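You operate a simulated robot arm through the tools that you are given. There is no shell and no other tool.

You run a simulated two-armed robot. Do the job below in one go: nothing can be reset, and whatever is moved stays where it is left.

TASK
Dam the green bench's channel with the black plate and fill it to about 100 mm.
Fine: drain lever shut, pump on with the wheel at SHUT, then LOW; pump off within 8 mm, wheel SHUT again.

It is judged by the outcome, as a careful person would: the job done as asked, and still so three seconds after it is handed in. It fails if anything else is knocked over, pushed out of place, dropped, spilled or broken.

THE ROBOT
Two 7-joint arms with fingered hands on one trunk that stands fixed in place. Base frame: the origin is at the foot of the trunk, x ahead of it, y to its left, z up. Readings come in mm, rad, newtons and seconds.
The left shoulder is at [50, 214, 869], the right one opposite. With the tool pointing down near the work surface each hand reaches from about 380 to 880 mm from the base axis, measured 20 degrees to its own side. Payload 3 kg a hand.
The tool frame of a hand sits at the grasp point between the pads (the TCP): z along the fingers, y along the line on which they close. The tips reach 26 mm beyond it. The gripper opens to 132 mm; its body begins 73 mm behind the TCP. The gripper is a hand of 3 fingers: y runs from the thumb to the fingers, the wrist lies at [0, 0, -229] in the tool frame, and closing takes about 1.5 s.
Orientation is told as [roll, pitch, yaw] about the base's x, y, z axes, in that order, counted from this pose: with the fingers straight down and closing along the base's y, the tool's x points along the base's -x, its y along +y and its z along -z.

THE INTERFACE
- The arms move only by the tool jog_arm. It takes "left_increments", "right_increments" or both (then of equal length, played together; a hand with none holds still); each is a list of rows, each a list of 6 numbers: the shift along the base's x, y, z in units of 250 mm (1.0 is 250 mm), then the turn, a rotation vector about the base's x, y, z in units of 120 degrees (1.0 is 120 degrees). In form: [[tx, ty, tz, ax, ay, az], ...]. A call has 1 to 20 rows; each row is the pose to reach, as a shift and turn from the pose commanded when the call began. "left_grip" and "right_grip" are, for a hand that has rows, the opening, from 0 (shut) to 1 (fully open), set as the call begins (left out, the last holds). A call with a number of a shift or a turn outside -1 to 1 is refused whole. A row lasts 0.2 s, in which the tool goes at most 50 mm and 0.15 rad; a call with a longer step from one row to the next is refused whole, and so is a gripper value outside its range. A pose out of reach is approached as far as the arm can. The call stops where the force on the tool passes 40 N (or 10 N more than at its start, if that is more) or the arm is blocked; 0.2 s more then pass. The fingers move at their own pace (about 72 mm/s each) and stop on an object; they squeeze with about 30 N. The grip force told is the motor's: it shows also when the fingers shut on nothing. Time passes only in rows, and 0.2 s behind the last, so rows that repeat a pose let the fingers close. It gives the time, the measured TCP pose, the force on the tool (base axes), the opening and the grip force at its end, in the units of the frame above (readings bear some noise), with the torque about the TCP (base axes, N m) and any sound that the robot's microphone picked up.
- Cameras (640 x 400 px; columns grow to the right, rows downward): "scene" is now at [37.8, -23.4, 1506.7]; the picture's right is [-0.25, -0.97, 0.00], its down [-0.56, 0.15, -0.82] and it looks along [0.79, -0.20, -0.58] (base axes); focal length 284 px, centre (320, 200). "left" rides on the left gripper at [-62, 3, -92] in its tool frame; the picture's right is [-0.05, -1.00, 0.00], its down [0.83, -0.04, -0.56] and it looks along [0.55, -0.03, 0.83] (tool axes); focal length 230 px, centre (320, 200). "right" rides on the right gripper at [62, 3, -92] in its tool frame; the picture's right is [-0.05, 1.00, 0.00], its down [-0.83, -0.04, -0.56] and it looks along [-0.55, -0.03, 0.83] (tool axes); focal length 230 px, centre (320, 200). There is no depth. A picture from a camera that has moved, and an enlarged one, comes with that camera's place and axes in the base frame and with its lens.
- capture(camera): a new picture of that camera. It takes no simulated time.
- preshape(shape, hand): the hand has 3 fingers and takes this shape, open, in about a second: jaw (thumb against the fingers, like two jaws); tri (thumb and two fingers); tip (a fingertip pinch); poke (one finger out to press); point (the index stretched); flat (the hand flat); cup (the hand cupped); fist (a fist). The gripper value then closes the fingers along that shape, each until it touches; the sizes above hold for jaw. It gives what a move gives, with no picture.
- aim_head(pan, tilt): turns the head with the scene camera to pan (to the left, within 1.501 rad either way) and tilt (down, from -0.506 to 1.204), counted from straight ahead of the robot. It gives what a move gives.
- close_up(camera, box): a new picture of the part [left, top, right, bottom] of that camera's present view, enlarged. It takes no simulated time.
- close_job(): hands the job in; it is judged then, once.

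Nothing tells you positions but the pictures and the camera data. Unless the task says otherwise, let go and move clear before handing in.

The tools are called after ">>>" by a JSON object that holds its "method" and its "body". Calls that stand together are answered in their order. jog_arm: Moves the arms, as the interface text tells. Its arguments: {"type":"object","properties":{"left_increments":{"type":"array"},"left_grip":{"type":"number"},"right_increments":{"type":"array"},"right_grip":{"type":"number"}},"required":[]} The other tools are called the same way: preshape (shape, hand) gives the hand a shape; aim_head (pan, tilt) turns the head that bears the scene camera; capture (camera) takes a picture; close_up (camera, box) takes an enlarged picture of a part of a camera's view; close_job () hands the job in.

At the start:

```text
clock: 0.0
left_tcp_pos: [433.3, 60.0, 1252.0]
left_orientation: [0.0, 0.0, -0.18]
left_wrist_force: [0.9, 0.5, -0.3]
left_torque: [-0.03, 0.01, -0.03]
left_finger_gap: 132.0
left_gripper_force: 0.0
left_shape: jaw
right_tcp_pos: [373.4, -227.3, 1290.1]
right_orientation: [0.001, 0.0, -0.178]
right_wrist_force: [0.6, 0.2, -0.1]
right_torque: [-0.01, -0.02, -0.03]
right_finger_gap: 131.8
right_gripper_force: 0.1
right_shape: jaw
head pan, tilt (commanded): [-0.255, 0.618]
```

scene: 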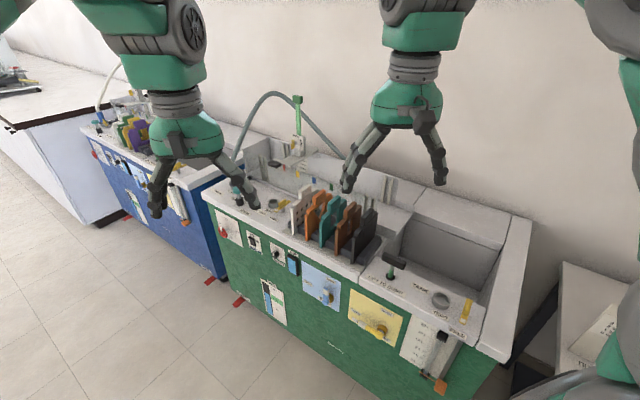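
right: 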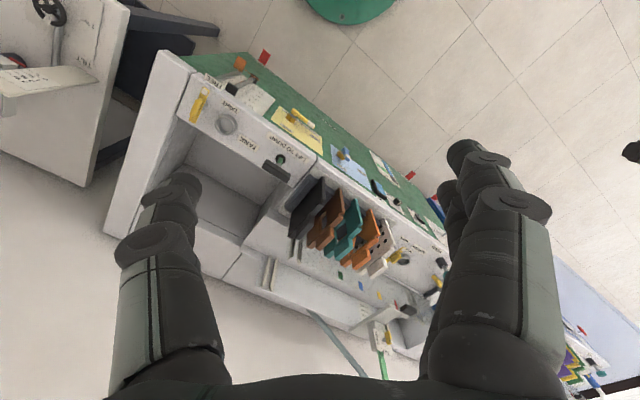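
left: 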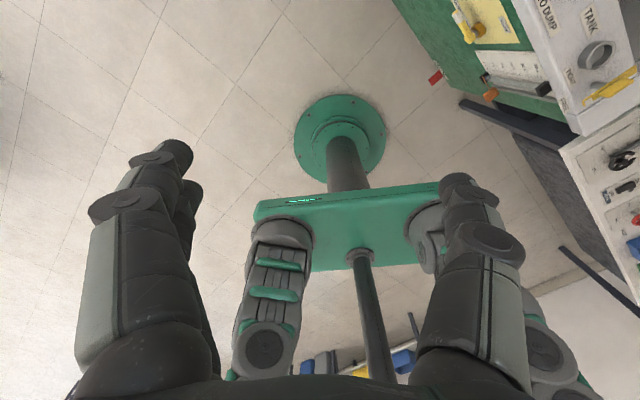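

I see a green bench ahead with a rack of plates (white, orange, teal, brown/orange, black), a channel, a tank, and various controls on its front. I'll take enlarged views before moving anything.

>>> {"method": "close_up", "body": {"camera": "scene", "box": [200, 80, 400, 205]}}

>>> {"method": "close_up", "body": {"camera": "scene", "box": [200, 180, 360, 280]}}

>>> {"method": "close_up", "body": {"camera": "scene", "box": [240, 220, 400, 320]}}

>>> {"method": "close_up", "body": {"camera": "scene", "box": [340, 240, 540, 365]}}

>>> {"method": "close_up", "body": {"camera": "right", "box": [180, 60, 460, 235]}}

>>> {"method": "close_up", "body": {"camera": "right", "box": [220, 200, 460, 350]}}

```text
3.20 times, centred on (300, 142) of scene
camera zoom: at [37.8, -23.4, 1506.7], right [-0.25, -0.97, 0.0], down [-0.56, 0.15, -0.82], along [0.79, -0.2, -0.58], focal length 907 px, centre (384, 384)
```

zoom: 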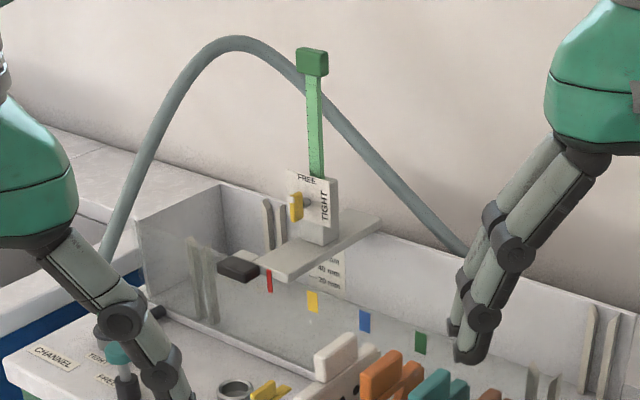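

```text
4.00 times, centred on (280, 230) of scene
camera zoom: at [37.8, -23.4, 1506.7], right [-0.25, -0.97, 0.0], down [-0.56, 0.15, -0.82], along [0.79, -0.2, -0.58], focal length 1134 px, centre (480, 80)
```

zoom: 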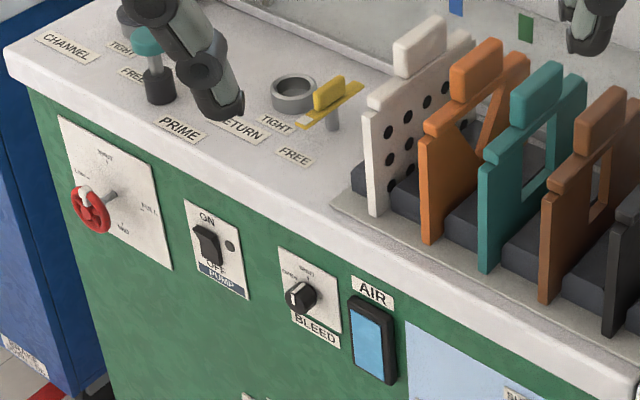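

```text
4.00 times, centred on (320, 270) of scene
camera zoom: at [37.8, -23.4, 1506.7], right [-0.25, -0.97, 0.0], down [-0.56, 0.15, -0.82], along [0.79, -0.2, -0.58], focal length 1134 px, centre (320, -80)
```

zoom: 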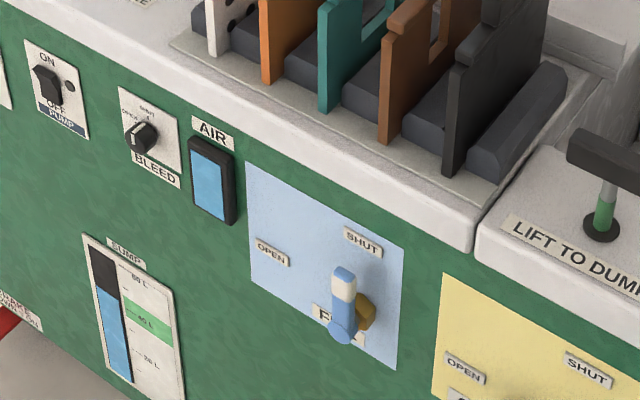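

```text
3.20 times, centred on (440, 302) of scene
camera zoom: at [37.8, -23.4, 1506.7], right [-0.25, -0.97, 0.0], down [-0.56, 0.15, -0.82], along [0.79, -0.2, -0.58], focal length 907 px, centre (-64, -128)
```

zoom: 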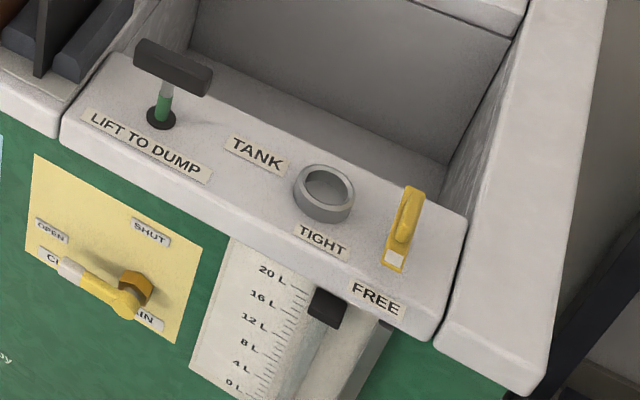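

```text
2.29 times, centred on (320, 148) of right
camera zoom: at [311.7, -213.2, 1382.0], right [0.23, 0.97, 0.0], down [0.81, -0.19, 0.56], along [0.54, -0.13, -0.83], focal length 526 px, centre (320, 320)
```

zoom: 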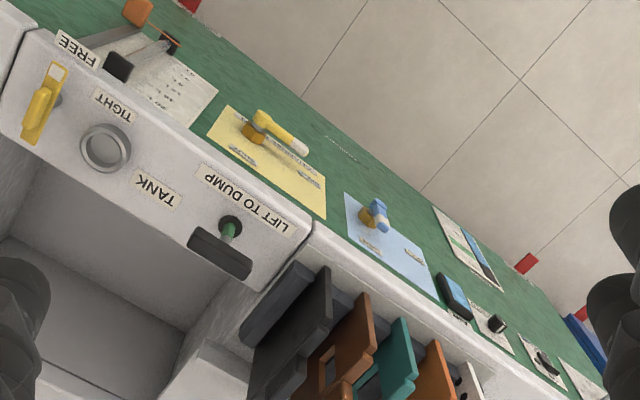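

```text
2.67 times, centred on (340, 275) of right
camera zoom: at [311.7, -213.2, 1382.0], right [0.23, 0.97, 0.0], down [0.81, -0.19, 0.56], along [0.54, -0.13, -0.83], focal length 614 px, centre (267, 0)
```

zoom: 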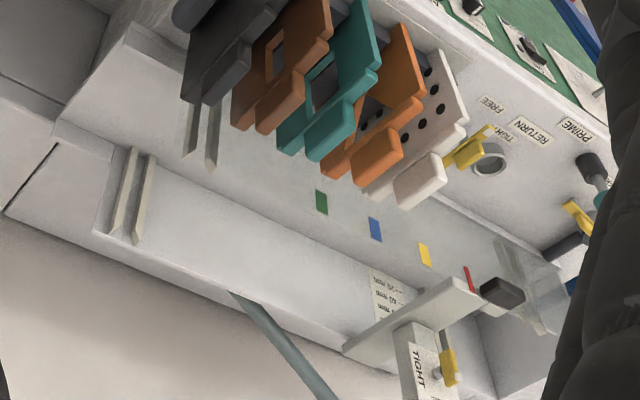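

The bench runs diagonally in front of me, with its top at about z = 815 mm. I'll move both hands aside for an unobstructed scene view.

>>> {"method": "jog_arm", "body": {"left_increments": [[-0.07, 0.16, 0, 0, 0, 0], [-0.14, 0.32, 0, 0, 0, 0], [-0.21, 0.48, 0, 0, 0, 0], [-0.28, 0.64, 0, 0, 0, 0], [-0.35, 0.8, 0, 0, 0, 0], [-0.4, 0.96, 0, 0, 0, 0]], "right_increments": [[-0.05, -0.12, 0, 0, 0, 0], [-0.1, -0.24, 0, 0, 0, 0], [-0.15, -0.36, 0, 0, 0, 0], [-0.2, -0.48, 0, 0, 0, 0], [-0.25, -0.6, 0, 0, 0, 0], [-0.3, -0.72, 0, 0, 0, 0]]}}

>>> {"method": "aim_head", "body": {"pan": -0.25, "tilt": 0.55}}

>>> {"method": "capture", "body": {"camera": "scene"}}

```text
clock: 1.4
left_tcp_pos: [332.2, 300.2, 1253.6]
left_orientation: [0.0, -0.001, -0.18]
left_wrist_force: [-0.6, -0.2, 0.0]
left_torque: [-0.02, 0.01, 0.01]
left_finger_gap: 131.7
left_gripper_force: 0.1
left_shape: jaw
right_tcp_pos: [296.5, -407.4, 1289.1]
right_orientation: [0.001, 0.0, -0.179]
right_wrist_force: [0.4, 0.0, -1.3]
right_torque: [-0.02, -0.03, 0.0]
right_finger_gap: 132.0
right_gripper_force: 0.1
right_shape: jaw
head pan, tilt (commanded): [-0.255, 0.618]
```

```text
clock: 2.0
left_tcp_pos: [332.9, 299.4, 1253.2]
left_orientation: [0.0, -0.001, -0.178]
left_wrist_force: [-0.2, -0.4, -1.4]
left_torque: [0.0, 0.02, 0.03]
left_finger_gap: 131.9
left_gripper_force: 0.1
left_shape: jaw
right_tcp_pos: [297.5, -407.4, 1290.8]
right_orientation: [0.0, 0.0, -0.179]
right_wrist_force: [-0.1, -1.1, 0.0]
right_torque: [-0.03, -0.02, -0.01]
right_finger_gap: 131.7
right_gripper_force: 0.0
right_shape: jaw
head pan, tilt (commanded): [-0.25, 0.55]
```

```text
taken
camera scene: at [39.8, -23.5, 1512.8], right [-0.25, -0.97, 0.0], down [-0.51, 0.13, -0.85], along [0.83, -0.21, -0.52], focal length 284 px, centre (320, 200)
```

scene: 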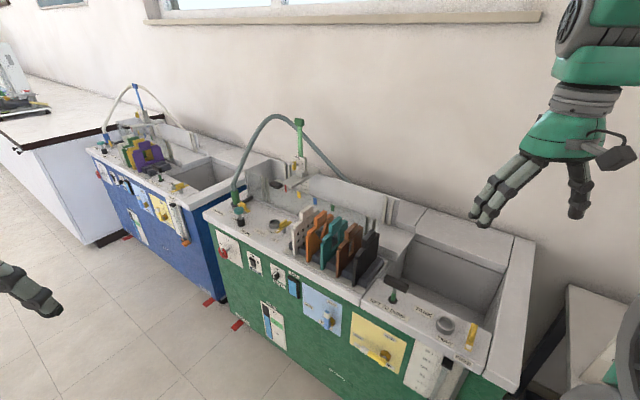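

>>> {"method": "close_up", "body": {"camera": "scene", "box": [200, 110, 360, 210]}}

>>> {"method": "close_up", "body": {"camera": "scene", "box": [200, 190, 296, 250]}}

>>> {"method": "close_up", "body": {"camera": "scene", "box": [200, 220, 320, 295]}}

>>> {"method": "close_up", "body": {"camera": "scene", "box": [280, 180, 440, 280]}}

>>> {"method": "close_up", "body": {"camera": "scene", "box": [290, 270, 482, 390]}}

>>> {"method": "close_up", "body": {"camera": "scene", "box": [80, 80, 240, 180]}}

```text
4.00 times, centred on (280, 160) of scene
camera zoom: at [39.8, -23.5, 1512.8], right [-0.25, -0.97, 0.0], down [-0.51, 0.13, -0.85], along [0.83, -0.21, -0.52], focal length 1134 px, centre (480, 360)
```

zoom: 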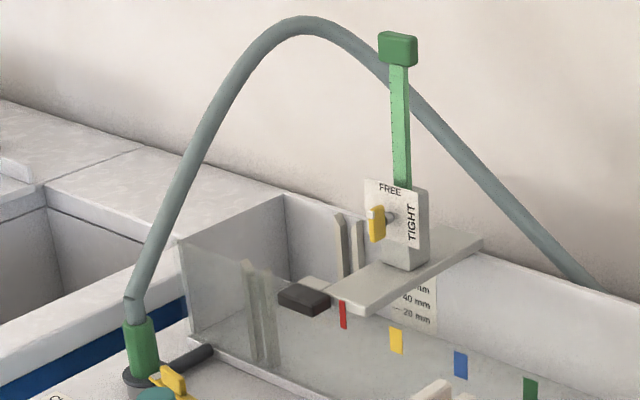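

```text
6.67 times, centred on (248, 220) of scene
camera zoom: at [39.8, -23.5, 1512.8], right [-0.25, -0.97, 0.0], down [-0.51, 0.13, -0.85], along [0.83, -0.21, -0.52], focal length 1890 px, centre (800, 67)
```

zoom: 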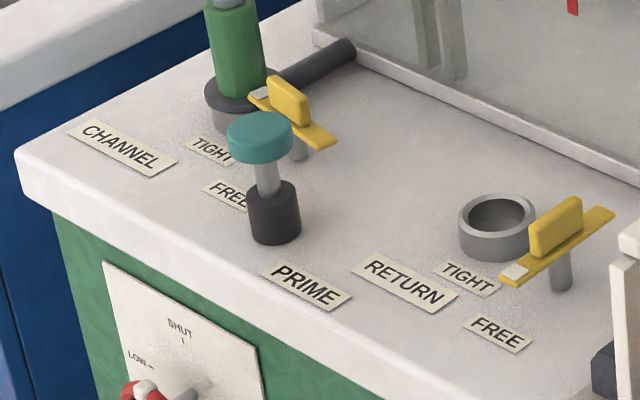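

```text
5.33 times, centred on (260, 258) of scene
camera zoom: at [39.8, -23.5, 1512.8], right [-0.25, -0.97, 0.0], down [-0.51, 0.13, -0.85], along [0.83, -0.21, -0.52], focal length 1512 px, centre (640, -107)
```

zoom: 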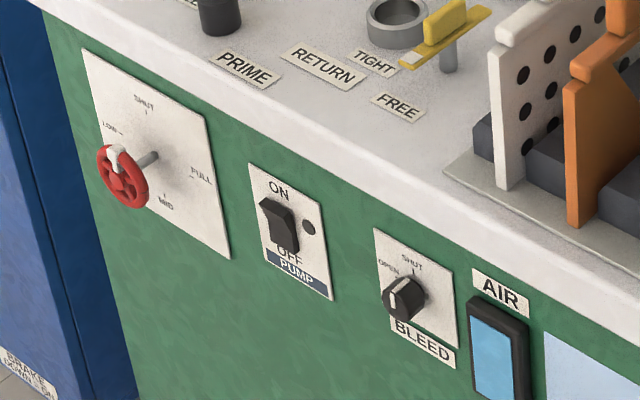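

```text
4.00 times, centred on (360, 230) of scene
camera zoom: at [39.8, -23.5, 1512.8], right [-0.25, -0.97, 0.0], down [-0.51, 0.13, -0.85], along [0.83, -0.21, -0.52], focal length 1134 px, centre (160, 80)
```

zoom: 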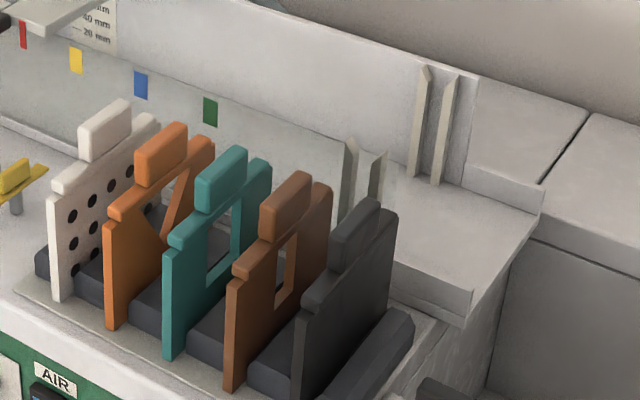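

```text
3.33 times, centred on (386, 330) of scene
camera zoom: at [39.8, -23.5, 1512.8], right [-0.25, -0.97, 0.0], down [-0.51, 0.13, -0.85], along [0.83, -0.21, -0.52], focal length 945 px, centre (100, -233)
```

zoom: 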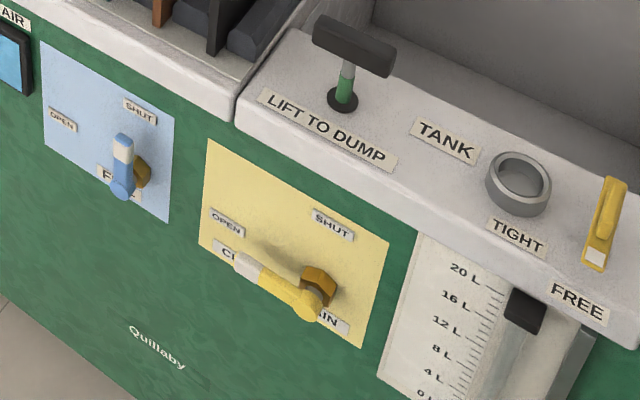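

```text
4.00 times, centred on (160, 130) of scene
camera zoom: at [39.8, -23.5, 1512.8], right [-0.25, -0.97, 0.0], down [-0.51, 0.13, -0.85], along [0.83, -0.21, -0.52], focal length 1134 px, centre (960, 480)
```

zoom: 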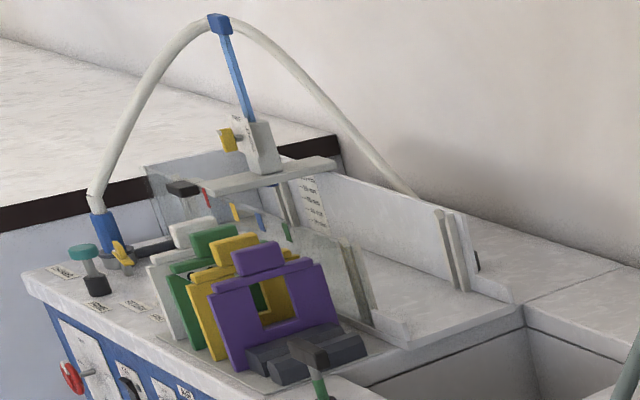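

The black plate stands at the right end of the rack, and the downstream slots are at the tank end of the glass-sided channel. I'll bring the right hand camera over the rack for closer views and measurements.

>>> {"method": "jog_arm", "body": {"right_increments": [[0.1, 0.07, -0.06, 0, 0, -0.04], [0.22, 0.15, -0.14, 0, 0, -0.09], [0.34, 0.22, -0.21, 0, 0, -0.135], [0.46, 0.3, -0.28, 0, 0, -0.18], [0.58, 0.38, -0.35, 0, 0, -0.225], [0.7, 0.46, -0.42, 0, 0, -0.27], [0.82, 0.54, -0.49, 0, 0, -0.31], [0.94, 0.62, -0.56, 0, 0, -0.344]]}}

>>> {"method": "capture", "body": {"camera": "right"}}

>>> {"method": "capture", "body": {"camera": "scene"}}

```text
clock: 3.9
left_tcp_pos: [331.1, 301.0, 1253.4]
left_orientation: [0.0, 0.002, -0.18]
left_wrist_force: [0.6, 0.2, -0.4]
left_torque: [0.05, 0.01, -0.02]
left_finger_gap: 131.9
left_gripper_force: 0.1
left_shape: jaw
right_tcp_pos: [532.8, -254.4, 1149.7]
right_orientation: [0.0, 0.001, -0.898]
right_wrist_force: [0.1, -0.7, 0.3]
right_torque: [-0.01, 0.03, 0.01]
right_finger_gap: 131.7
right_gripper_force: 0.0
right_shape: jaw
head pan, tilt (commanded): [-0.25, 0.55]
```

```text
taken
camera right: at [496.3, -201.9, 1242.1], right [0.81, 0.58, 0.0], down [0.48, -0.68, 0.56], along [0.32, -0.45, -0.83], focal length 230 px, centre (320, 200)
```

right: 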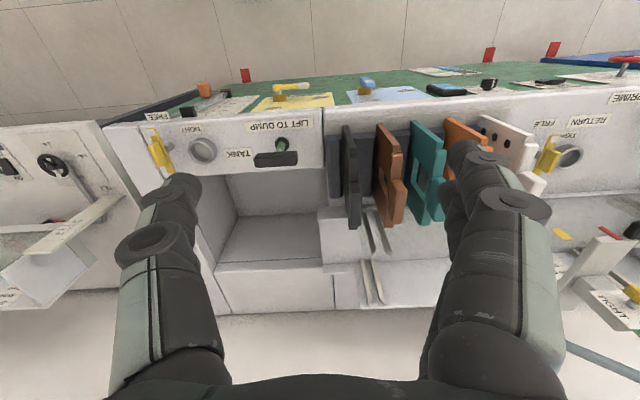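

```text
taken
camera scene: at [39.8, -23.5, 1512.8], right [-0.25, -0.97, 0.0], down [-0.51, 0.13, -0.85], along [0.83, -0.21, -0.52], focal length 284 px, centre (320, 200)
```

scene: 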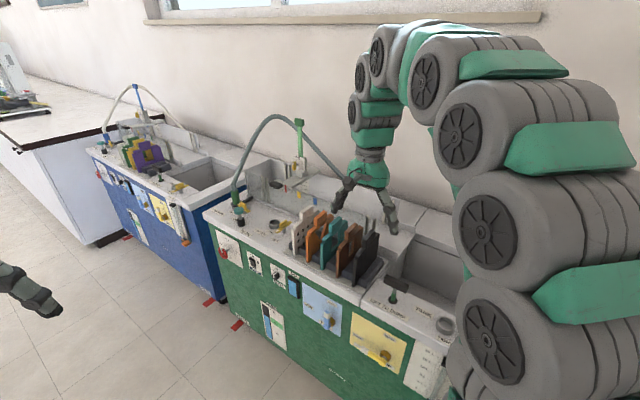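

>>> {"method": "close_up", "body": {"camera": "right", "box": [300, 90, 460, 190]}}

>>> {"method": "close_up", "body": {"camera": "right", "box": [280, 180, 440, 320]}}

>>> {"method": "close_up", "body": {"camera": "right", "box": [180, 60, 340, 160]}}

>>> {"method": "close_up", "body": {"camera": "right", "box": [400, 50, 640, 200]}}

```text
4.00 times, centred on (380, 140) of right
camera zoom: at [496.3, -201.9, 1242.1], right [0.81, 0.58, 0.0], down [0.48, -0.68, 0.56], along [0.32, -0.45, -0.83], focal length 920 px, centre (80, 440)
```

zoom: 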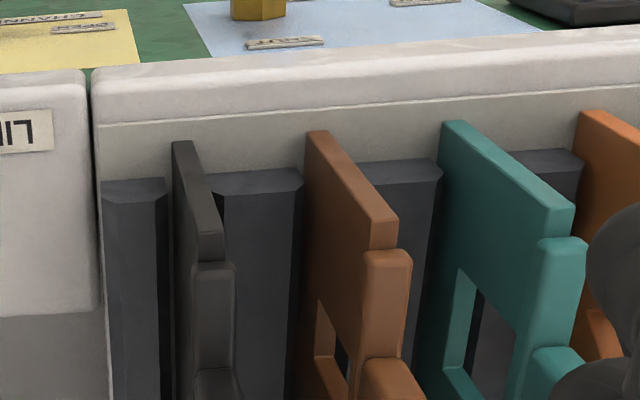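

```text
2.86 times, centred on (360, 250) of right
camera zoom: at [496.3, -201.9, 1242.1], right [0.81, 0.58, 0.0], down [0.48, -0.68, 0.56], along [0.32, -0.45, -0.83], focal length 657 px, centre (206, 57)
```

zoom: 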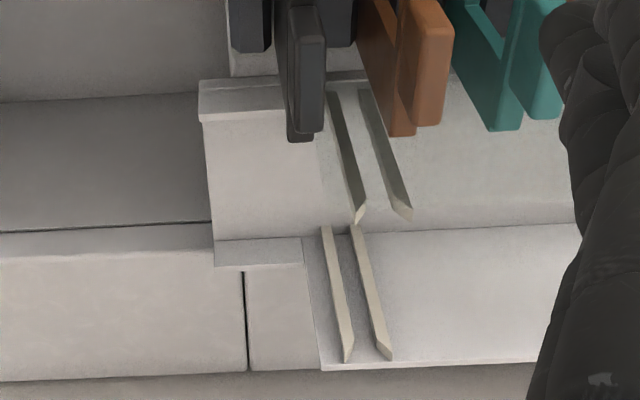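

```text
4.00 times, centred on (260, 110) of right
camera zoom: at [496.3, -201.9, 1242.1], right [0.81, 0.58, 0.0], down [0.48, -0.68, 0.56], along [0.32, -0.45, -0.83], focal length 920 px, centre (560, 560)
```

zoom: 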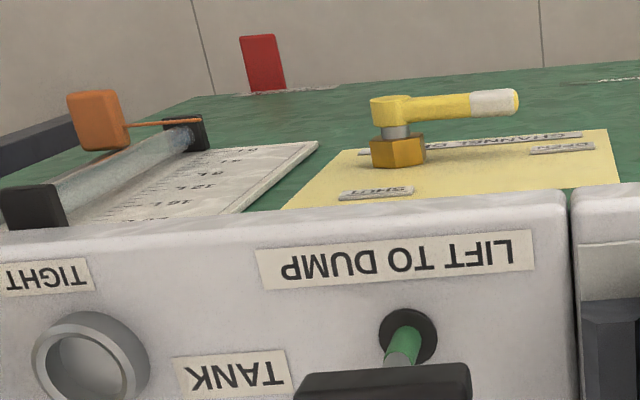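

```text
2.67 times, centred on (520, 125) of right
camera zoom: at [496.3, -201.9, 1242.1], right [0.81, 0.58, 0.0], down [0.48, -0.68, 0.56], along [0.32, -0.45, -0.83], focal length 614 px, centre (-213, 400)
```

zoom: 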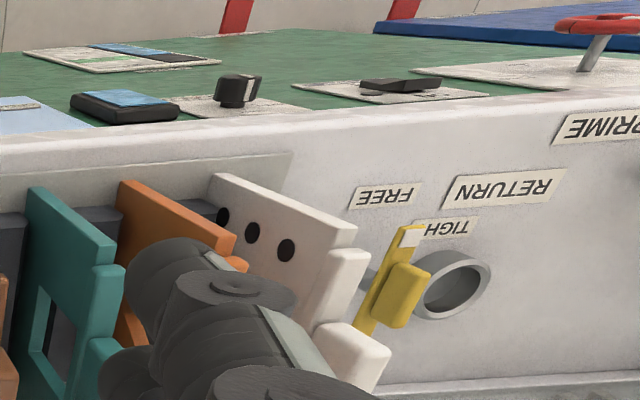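

>>> {"method": "jog_arm", "body": {"right_increments": [[0.1, 0.09, 0, 0, 0, 0.005], [0.2, 0.17, 0, 0, 0, 0.01], [0.3, 0.26, 0, 0, 0, 0.015], [0.4, 0.34, 0, 0, 0, 0.0186], [0.45, 0.39, 0, 0, 0, 0.0186], [0.45, 0.39, 0, 0, 0, 0.0186]]}}

>>> {"method": "capture", "body": {"camera": "right"}}

>>> {"method": "close_up", "body": {"camera": "right", "box": [200, 90, 360, 190]}}

>>> {"method": "close_up", "body": {"camera": "right", "box": [220, 180, 380, 280]}}

>>> {"method": "close_up", "body": {"camera": "right", "box": [380, 50, 540, 150]}}

>>> {"method": "close_up", "body": {"camera": "right", "box": [480, 50, 640, 150]}}

```text
clock: 5.2
left_tcp_pos: [331.1, 299.8, 1252.9]
left_orientation: [0.0, 0.0, -0.18]
left_wrist_force: [-0.6, -1.3, -0.4]
left_torque: [-0.03, 0.0, 0.01]
left_finger_gap: 131.9
left_gripper_force: 0.1
left_shape: jaw
right_tcp_pos: [643.8, -154.7, 1150.3]
right_orientation: [0.0, 0.001, -0.86]
right_wrist_force: [1.5, -0.5, 0.5]
right_torque: [-0.01, -0.01, 0.0]
right_finger_gap: 131.8
right_gripper_force: 0.2
right_shape: jaw
head pan, tilt (commanded): [-0.25, 0.55]
```

```text
taken
camera right: at [606.3, -105.3, 1242.4], right [0.79, 0.61, 0.0], down [0.51, -0.66, 0.56], along [0.34, -0.44, -0.83], focal length 230 px, centre (320, 200)
```

right: 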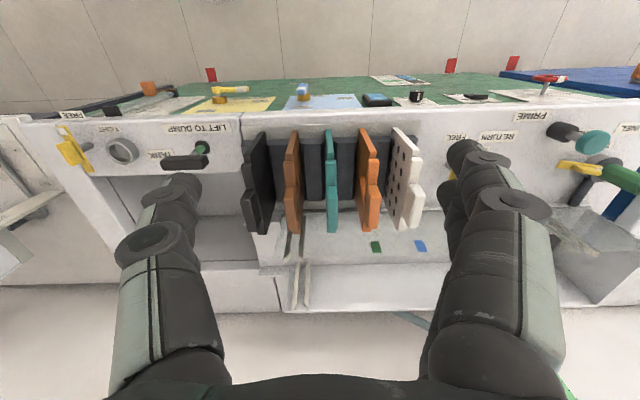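

```text
4.00 times, centred on (280, 140) of right
camera zoom: at [606.3, -105.3, 1242.4], right [0.79, 0.61, 0.0], down [0.51, -0.66, 0.56], along [0.34, -0.44, -0.83], focal length 920 px, centre (480, 440)
```

zoom: 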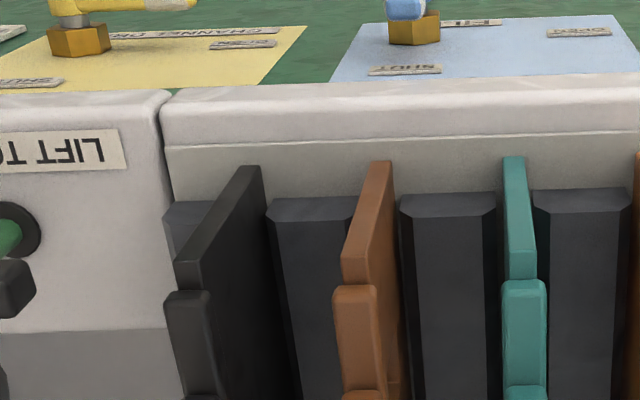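

```text
4.00 times, centred on (300, 230) of right
camera zoom: at [606.3, -105.3, 1242.4], right [0.79, 0.61, 0.0], down [0.51, -0.66, 0.56], along [0.34, -0.44, -0.83], focal length 920 px, centre (400, 80)
```

zoom: 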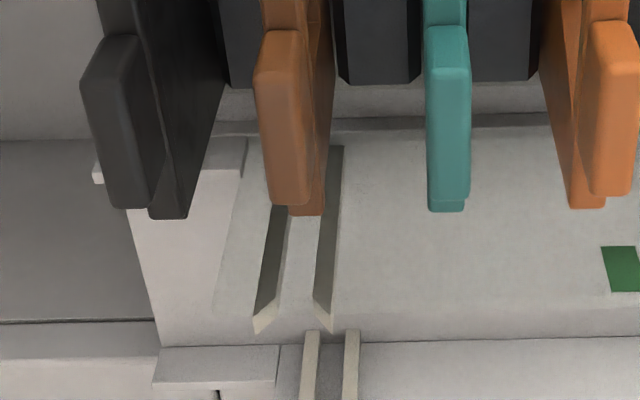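

```text
4.00 times, centred on (460, 100) of right
camera zoom: at [606.3, -105.3, 1242.4], right [0.79, 0.61, 0.0], down [0.51, -0.66, 0.56], along [0.34, -0.44, -0.83], focal length 920 px, centre (-240, 600)
```

zoom: 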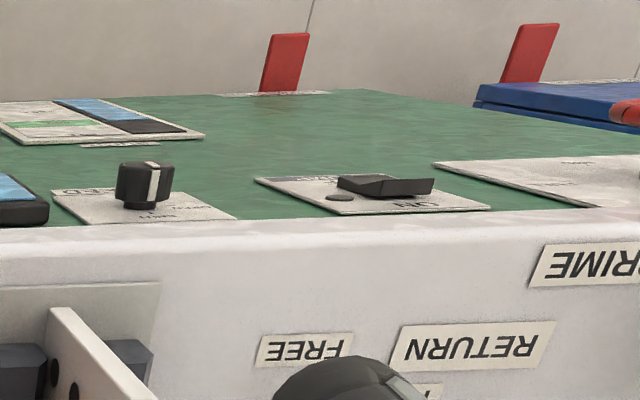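

```text
4.00 times, centred on (560, 100) of right
camera zoom: at [606.3, -105.3, 1242.4], right [0.79, 0.61, 0.0], down [0.51, -0.66, 0.56], along [0.34, -0.44, -0.83], focal length 920 px, centre (-640, 600)
```

zoom: 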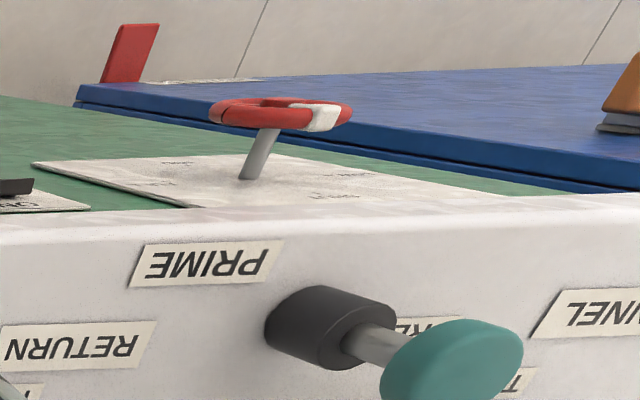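

>>> {"method": "close_up", "body": {"camera": "scene", "box": [330, 190, 410, 290]}}

>>> {"method": "close_up", "body": {"camera": "right", "box": [232, 120, 312, 240]}}

```text
4.00 times, centred on (370, 240) of scene
camera zoom: at [39.8, -23.5, 1512.8], right [-0.25, -0.97, 0.0], down [-0.51, 0.13, -0.85], along [0.83, -0.21, -0.52], focal length 1134 px, centre (120, 40)
```

zoom: 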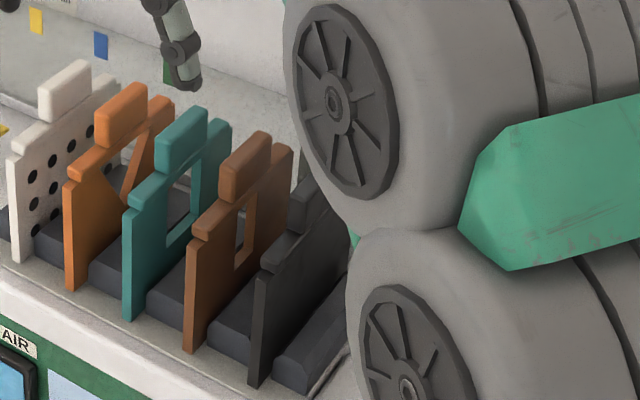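

```text
3.33 times, centred on (272, 180) of right
camera zoom: at [606.3, -105.3, 1242.4], right [0.79, 0.61, 0.0], down [0.51, -0.66, 0.56], along [0.34, -0.44, -0.83], focal length 767 px, centre (480, 267)
```

zoom: 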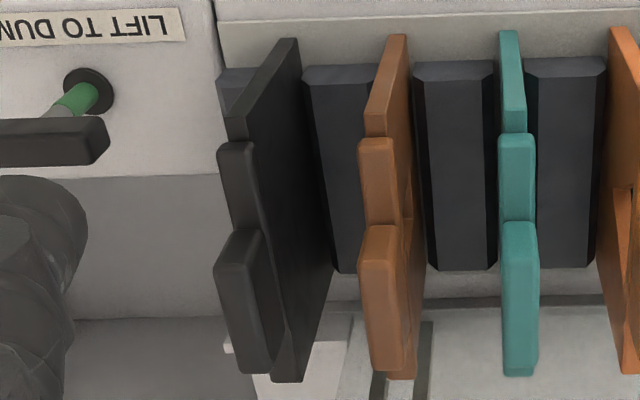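

I have initial estimates: the black plate's tab is near (650, -330, 979), and the downstream slot is centred near (812, -447) with wall tops at z ≈ 958. Before picking anything up, I'll check that the empty right hand can reach the pose above the slot.

>>> {"method": "jog_arm", "body": {"right_increments": [[0.054, -0.145, 0, 0, 0, -0.002], [0.108, -0.29, 0, 0, 0, -0.004], [0.162, -0.435, 0, 0, 0, -0.006], [0.216, -0.58, 0, 0, 0, -0.0076]]}}

>>> {"method": "jog_arm", "body": {"right_increments": [[0.064, -0.084, -0.02, -0.041, -0.034, 0], [0.128, -0.168, -0.04, -0.082, -0.069, 0], [0.192, -0.252, -0.06, -0.123, -0.103, 0], [0.256, -0.336, -0.08, -0.165, -0.137, 0], [0.32, -0.42, -0.1, -0.206, -0.171, 0], [0.384, -0.504, -0.12, -0.247, -0.206, 0], [0.448, -0.588, -0.14, -0.288, -0.24, 0], [0.448, -0.588, -0.14, -0.288, -0.24, 0]]}}

>>> {"method": "capture", "body": {"camera": "right"}}

>>> {"method": "capture", "body": {"camera": "scene"}}

```text
clock: 6.2
left_tcp_pos: [330.8, 299.7, 1253.1]
left_orientation: [0.0, 0.001, -0.178]
left_wrist_force: [1.0, -0.4, -1.3]
left_torque: [-0.01, -0.02, 0.03]
left_finger_gap: 131.8
left_gripper_force: 0.1
left_shape: jaw
right_tcp_pos: [697.2, -301.2, 1143.8]
right_orientation: [0.0, -0.001, -0.875]
right_wrist_force: [-1.2, -0.2, -0.6]
right_torque: [-0.04, -0.03, -0.01]
right_finger_gap: 132.0
right_gripper_force: 0.1
right_shape: jaw
right hand out of reach, approached as far as the arm can: row 4
head pan, tilt (commanded): [-0.25, 0.55]
```

```text
clock: 8.1
left_tcp_pos: [331.2, 301.4, 1253.8]
left_orientation: [0.0, -0.001, -0.178]
left_wrist_force: [0.3, 0.4, -0.1]
left_torque: [-0.02, 0.0, 0.01]
left_finger_gap: 131.9
left_gripper_force: 0.2
left_shape: jaw
right_tcp_pos: [809.5, -446.4, 1111.3]
right_orientation: [0.0, -0.786, -0.874]
right_wrist_force: [-0.7, -0.2, 0.1]
right_torque: [0.01, -0.01, 0.03]
right_finger_gap: 132.0
right_gripper_force: 0.1
right_shape: jaw
head pan, tilt (commanded): [-0.25, 0.55]
```

```text
taken
camera right: at [741.5, -360.0, 1131.9], right [0.79, 0.61, 0.04], down [0.09, -0.18, 0.98], along [0.61, -0.77, -0.2], focal length 230 px, centre (320, 200)
```

right: 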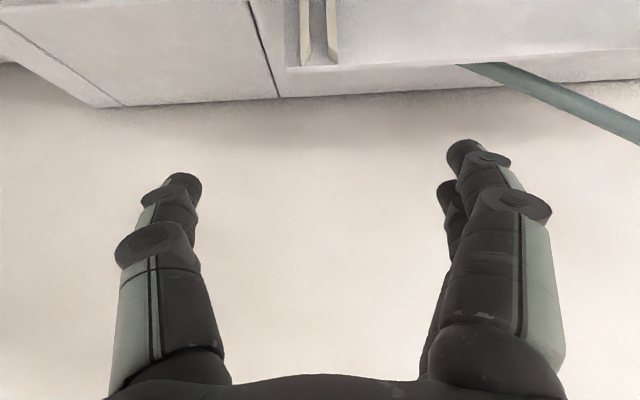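

```text
taken
camera scene: at [39.8, -23.5, 1512.8], right [-0.25, -0.97, 0.0], down [-0.51, 0.13, -0.85], along [0.83, -0.21, -0.52], focal length 284 px, centre (320, 200)
```

scene: 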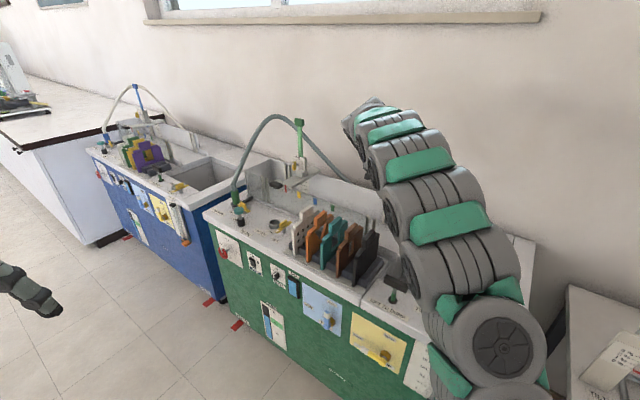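

Reach above the slot works at a 45° hand tilt. Next I'll bring the right hand to a pre-grasp pose in front of and above the black tab with the jaw narrowed, and check alignment.

>>> {"method": "jog_arm", "body": {"right_increments": [[-0.112, 0.091, -0.03, 0, 0, 0], [-0.224, 0.183, -0.06, 0, 0, 0], [-0.336, 0.274, -0.09, 0, 0, 0], [-0.448, 0.366, -0.11, 0, 0, 0], [-0.56, 0.457, -0.14, 0, 0, 0], [-0.672, 0.549, -0.17, 0, 0, 0], [-0.784, 0.64, -0.2, 0, 0, 0], [-0.784, 0.64, -0.2, 0, 0, 0]], "right_grip": 0.28}}

>>> {"method": "capture", "body": {"camera": "right"}}

>>> {"method": "capture", "body": {"camera": "scene"}}

```text
clock: 9.8
left_tcp_pos: [332.1, 299.9, 1253.3]
left_orientation: [-0.001, 0.0, -0.177]
left_wrist_force: [0.1, 0.3, -0.3]
left_torque: [-0.02, 0.01, 0.05]
left_finger_gap: 132.0
left_gripper_force: 0.1
left_shape: jaw
right_tcp_pos: [611.9, -289.7, 1058.2]
right_orientation: [-0.001, -0.786, -0.875]
right_wrist_force: [-0.1, 0.2, -0.1]
right_torque: [-0.01, 0.02, 0.04]
right_finger_gap: 37.2
right_gripper_force: 0.0
right_shape: jaw
head pan, tilt (commanded): [-0.25, 0.55]
```

```text
taken
camera right: at [544.7, -201.8, 1079.9], right [0.79, 0.61, 0.04], down [0.09, -0.18, 0.98], along [0.6, -0.77, -0.2], focal length 230 px, centre (320, 200)
```

right: 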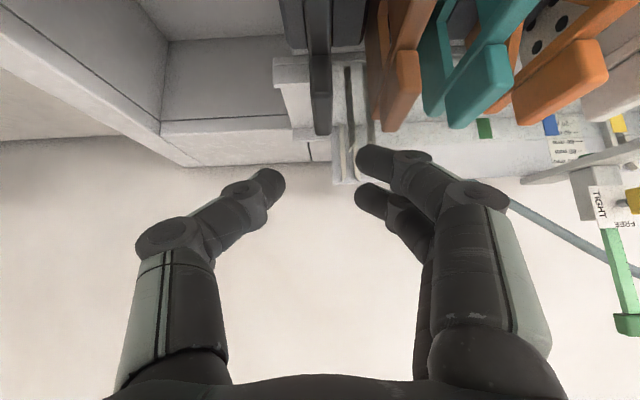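

```text
taken
camera scene: at [39.8, -23.5, 1512.8], right [-0.25, -0.97, 0.0], down [-0.51, 0.13, -0.85], along [0.83, -0.21, -0.52], focal length 284 px, centre (320, 200)
```

scene: 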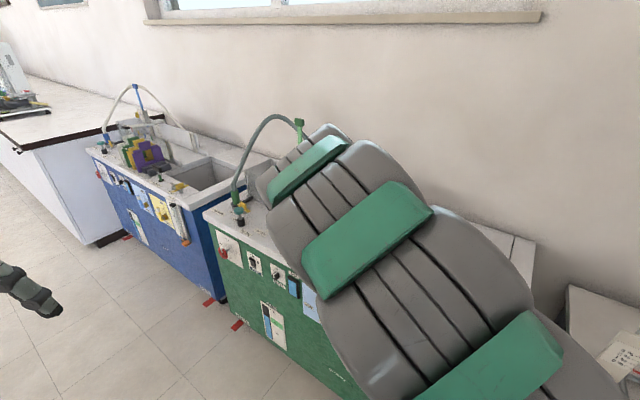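

>>> {"method": "close_up", "body": {"camera": "right", "box": [240, 0, 432, 120]}}

>>> {"method": "close_up", "body": {"camera": "right", "box": [256, 80, 448, 200]}}

>>> {"method": "close_up", "body": {"camera": "right", "box": [480, 80, 640, 180]}}

```text
3.33 times, centred on (336, 60) of right
camera zoom: at [544.7, -201.8, 1079.9], right [0.79, 0.61, 0.04], down [0.09, -0.18, 0.98], along [0.6, -0.77, -0.2], focal length 767 px, centre (267, 667)
```

zoom: 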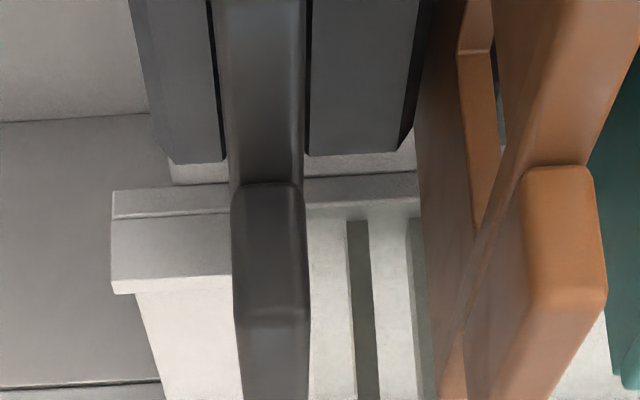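

```text
3.33 times, centred on (352, 140) of right
camera zoom: at [544.7, -201.8, 1079.9], right [0.79, 0.61, 0.04], down [0.09, -0.18, 0.98], along [0.6, -0.77, -0.2], focal length 767 px, centre (213, 400)
```

zoom: 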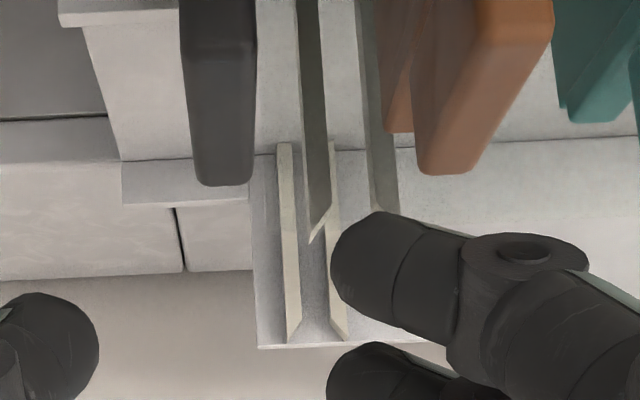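

```text
4.00 times, centred on (560, 130) of right
camera zoom: at [544.7, -201.8, 1079.9], right [0.79, 0.61, 0.04], down [0.09, -0.18, 0.98], along [0.6, -0.77, -0.2], focal length 920 px, centre (-640, 480)
```

zoom: 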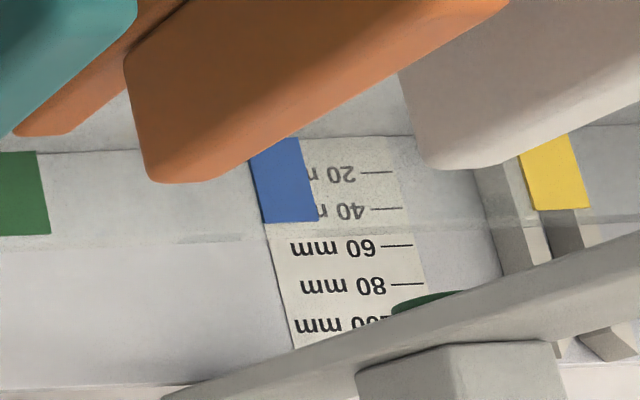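

The tab is nearly centred between the thumb and fingers, and the scale on the far wall (20–100 mm) is readable from here. I'll narrow the jaw a bit more and move closer before the final approach.

>>> {"method": "jog_arm", "body": {"right_increments": [[0.02, -0.02, -0.08, 0, 0, 0], [0.04, -0.04, -0.16, 0, 0, 0], [0.0625, -0.0625, -0.24, 0, 0, 0], [0.0625, -0.0625, -0.24, 0, 0, 0], [0.0625, -0.0625, -0.24, 0, 0, 0]], "right_grip": 0.21}}

>>> {"method": "capture", "body": {"camera": "right"}}

>>> {"method": "close_up", "body": {"camera": "right", "box": [224, 60, 416, 180]}}

```text
clock: 11.1
left_tcp_pos: [332.4, 300.3, 1253.4]
left_orientation: [-0.002, 0.001, -0.177]
left_wrist_force: [-0.6, 0.3, 0.0]
left_torque: [0.0, -0.01, 0.03]
left_finger_gap: 132.0
left_gripper_force: 0.0
left_shape: jaw
right_tcp_pos: [628.1, -301.2, 1000.1]
right_orientation: [0.0, -0.785, -0.875]
right_wrist_force: [0.4, -0.8, -0.3]
right_torque: [0.02, 0.04, 0.02]
right_finger_gap: 28.3
right_gripper_force: 0.0
right_shape: jaw
head pan, tilt (commanded): [-0.25, 0.55]
```

```text
taken
camera right: at [560.9, -215.7, 1020.9], right [0.79, 0.61, 0.04], down [0.09, -0.18, 0.98], along [0.61, -0.77, -0.2], focal length 230 px, centre (320, 200)
```

right: 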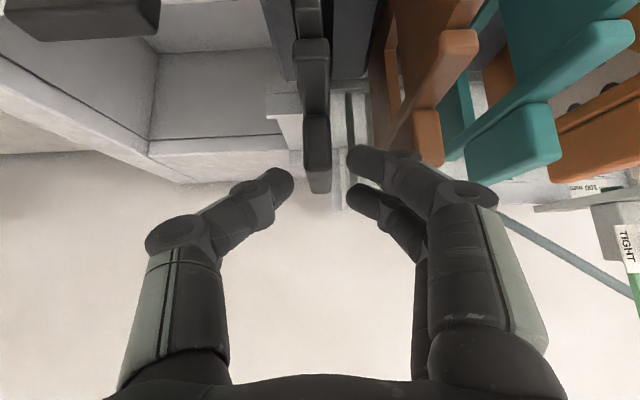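

```text
3.33 times, centred on (320, 120) of right
camera zoom: at [560.9, -215.7, 1020.9], right [0.79, 0.61, 0.04], down [0.09, -0.18, 0.98], along [0.61, -0.77, -0.2], focal length 767 px, centre (320, 467)
```

zoom: 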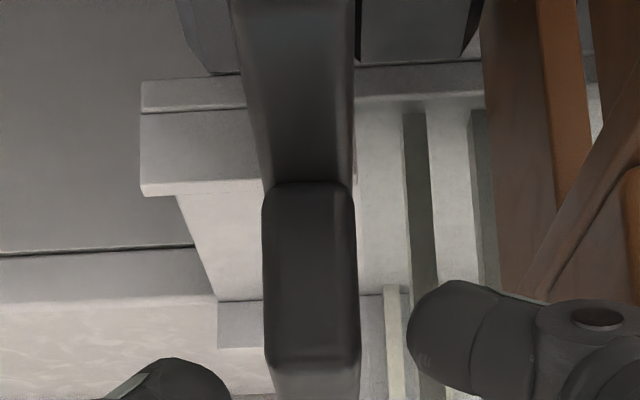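

>>> {"method": "jog_arm", "body": {"right_increments": [[0.015, -0.025, -0.03, 0, 0, 0], [0.034, -0.05, -0.06, 0, 0, 0], [0.054, -0.075, -0.09, 0, 0, 0], [0.074, -0.0984, -0.12, 0, 0, 0], [0.074, -0.0984, -0.12, 0, 0, 0]]}}

>>> {"method": "capture", "body": {"camera": "right"}}

>>> {"method": "close_up", "body": {"camera": "right", "box": [224, 90, 416, 210]}}

```text
clock: 12.2
left_tcp_pos: [332.6, 300.0, 1252.4]
left_orientation: [0.0, 0.001, -0.178]
left_wrist_force: [0.7, -0.9, 0.0]
left_torque: [0.0, -0.05, 0.01]
left_finger_gap: 131.6
left_gripper_force: 0.1
left_shape: jaw
right_tcp_pos: [647.3, -326.9, 969.3]
right_orientation: [0.0, -0.785, -0.875]
right_wrist_force: [-0.1, -0.3, -0.2]
right_torque: [-0.01, -0.01, -0.01]
right_finger_gap: 28.0
right_gripper_force: 0.1
right_shape: jaw
head pan, tilt (commanded): [-0.25, 0.55]
```

```text
taken
camera right: at [579.4, -240.7, 991.1], right [0.79, 0.61, 0.04], down [0.09, -0.18, 0.98], along [0.61, -0.77, -0.2], focal length 230 px, centre (320, 200)
```

right: 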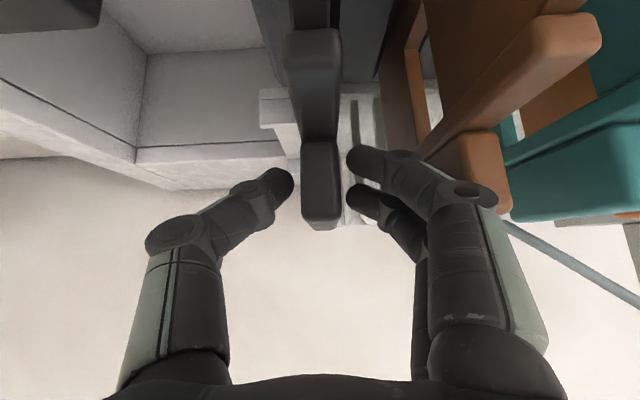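

```text
3.33 times, centred on (320, 150) of right
camera zoom: at [579.4, -240.7, 991.1], right [0.79, 0.61, 0.04], down [0.09, -0.18, 0.98], along [0.61, -0.77, -0.2], focal length 767 px, centre (320, 367)
```

zoom: 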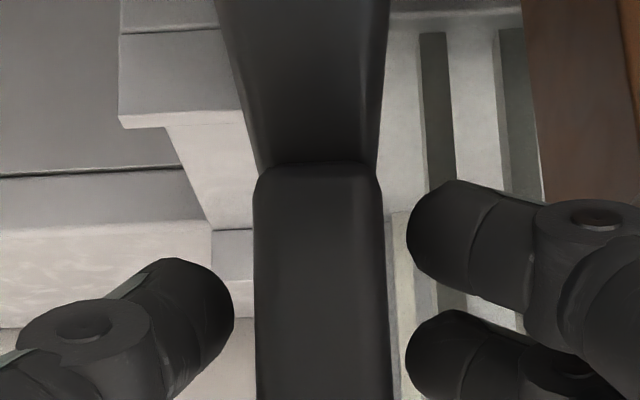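

>>> {"method": "jog_arm", "body": {"right_increments": [[0, 0, 0, 0, 0, 0], [0, 0, 0, 0, 0, 0], [0, 0, 0, 0, 0, 0], [0, 0, 0, 0, 0, 0], [0, 0, 0, 0, 0, 0], [0, 0, 0, 0, 0, 0], [0, 0, 0, 0, 0, 0]], "right_grip": 0}}

>>> {"method": "capture", "body": {"camera": "right"}}

```text
clock: 13.8
left_tcp_pos: [331.7, 300.0, 1253.1]
left_orientation: [-0.001, 0.0, -0.178]
left_wrist_force: [1.0, 0.8, -0.6]
left_torque: [0.02, -0.02, 0.02]
left_finger_gap: 132.2
left_gripper_force: 0.1
left_shape: jaw
right_tcp_pos: [647.1, -325.9, 970.2]
right_orientation: [-0.001, -0.785, -0.874]
right_wrist_force: [-0.4, 0.6, 0.3]
right_torque: [0.0, 0.02, 0.01]
right_finger_gap: 10.4
right_gripper_force: 30.4
right_shape: jaw
head pan, tilt (commanded): [-0.25, 0.55]
```

```text
taken
camera right: at [579.3, -240.6, 991.1], right [0.79, 0.61, 0.04], down [0.09, -0.18, 0.98], along [0.61, -0.77, -0.2], focal length 230 px, centre (320, 200)
```

right: 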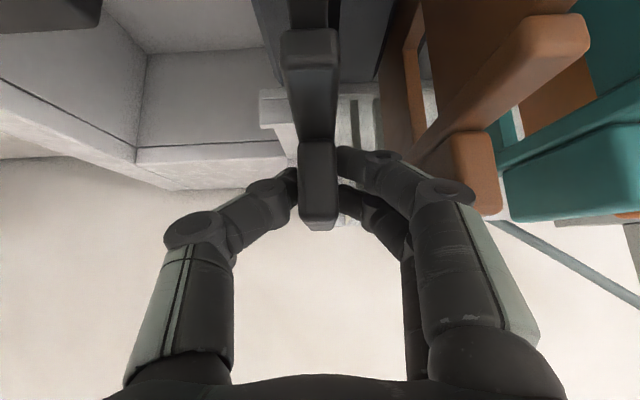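

The black tab is held at 30 N. I'll lift straight up slowly and check.

>>> {"method": "jog_arm", "body": {"right_increments": [[0, 0, 0.04, 0, 0, 0], [0, 0, 0.08, 0, 0, 0], [0, 0, 0.14, 0, 0, 0], [0, 0, 0.2, 0, 0, 0], [0, 0, 0.2, 0, 0, 0]]}}

>>> {"method": "capture", "body": {"camera": "right"}}

>>> {"method": "capture", "body": {"camera": "scene"}}

```text
clock: 15.1
left_tcp_pos: [331.6, 300.2, 1253.3]
left_orientation: [0.0, 0.0, -0.178]
left_wrist_force: [-1.0, 0.7, -0.2]
left_torque: [0.01, -0.02, -0.02]
left_finger_gap: 131.6
left_gripper_force: 0.1
left_shape: jaw
right_tcp_pos: [647.5, -326.3, 1020.2]
right_orientation: [0.0, -0.786, -0.875]
right_wrist_force: [1.0, -0.8, -1.8]
right_torque: [0.01, 0.0, 0.01]
right_finger_gap: 10.5
right_gripper_force: 30.2
right_shape: jaw
head pan, tilt (commanded): [-0.25, 0.55]
```

```text
taken
camera right: at [579.4, -240.9, 1041.9], right [0.79, 0.61, 0.04], down [0.09, -0.18, 0.98], along [0.61, -0.77, -0.2], focal length 230 px, centre (320, 200)
```

right: 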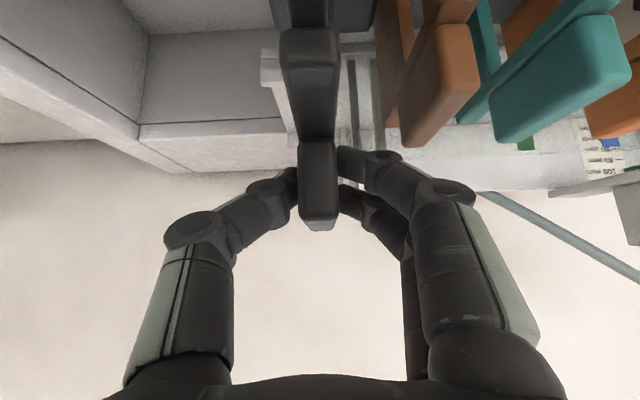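

```text
taken
camera scene: at [39.9, -23.5, 1512.8], right [-0.25, -0.97, 0.0], down [-0.51, 0.13, -0.85], along [0.83, -0.21, -0.52], focal length 284 px, centre (320, 200)
```

scene: 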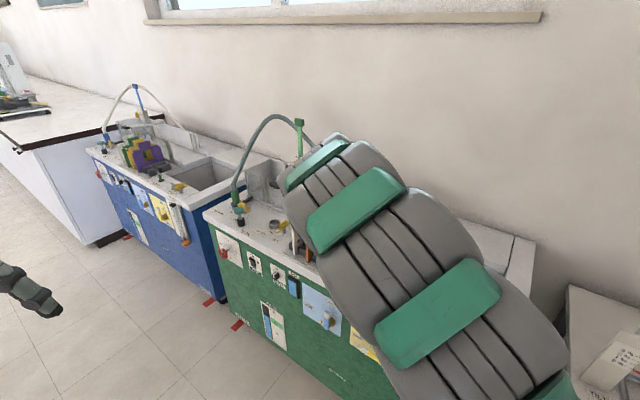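

>>> {"method": "jog_arm", "body": {"right_increments": [[0, 0, 0.1, 0, 0, 0], [0, 0, 0.2, 0, 0, 0], [0, 0, 0.3, 0, 0, 0], [0, 0, 0.4, 0, 0, 0], [0, 0, 0.42, 0, 0, 0], [0, 0, 0.42, 0, 0, 0]]}}

>>> {"method": "capture", "body": {"camera": "right"}}

>>> {"method": "close_up", "body": {"camera": "right", "box": [224, 0, 416, 120]}}

```text
clock: 16.4
left_tcp_pos: [330.9, 299.7, 1253.8]
left_orientation: [-0.001, 0.0, -0.179]
left_wrist_force: [-0.3, -0.2, 0.3]
left_torque: [0.01, 0.03, 0.01]
left_finger_gap: 132.1
left_gripper_force: 0.0
left_shape: jaw
right_tcp_pos: [647.2, -326.9, 1124.5]
right_orientation: [-0.001, -0.785, -0.874]
right_wrist_force: [0.7, -0.5, -3.2]
right_torque: [0.01, -0.02, -0.01]
right_finger_gap: 10.6
right_gripper_force: 29.7
right_shape: jaw
head pan, tilt (commanded): [-0.25, 0.55]
```

```text
taken
camera right: at [579.9, -240.5, 1145.8], right [0.79, 0.61, 0.04], down [0.09, -0.18, 0.98], along [0.61, -0.77, -0.2], focal length 230 px, centre (320, 200)
```

right: 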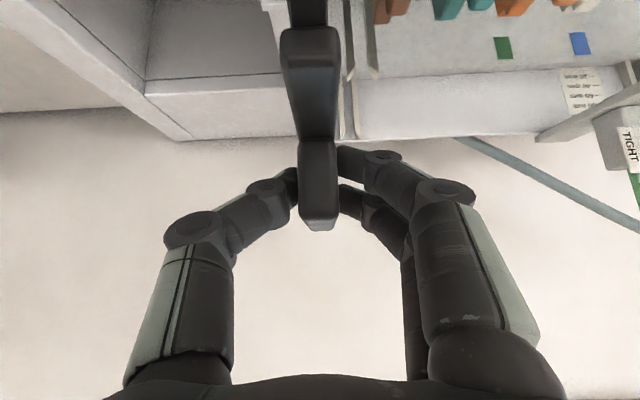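

```text
3.33 times, centred on (320, 60) of right
camera zoom: at [579.9, -240.5, 1145.8], right [0.79, 0.61, 0.04], down [0.09, -0.18, 0.98], along [0.61, -0.77, -0.2], focal length 767 px, centre (320, 667)
```

zoom: 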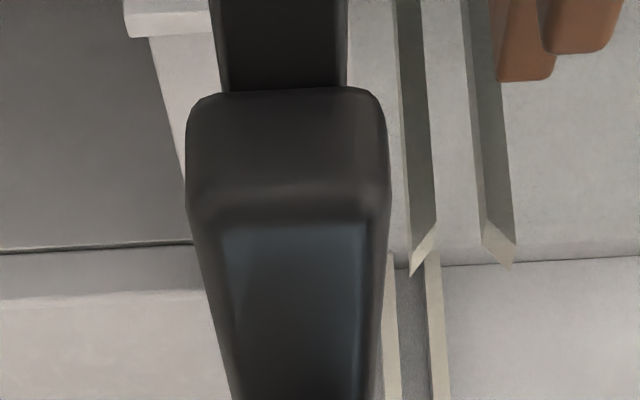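

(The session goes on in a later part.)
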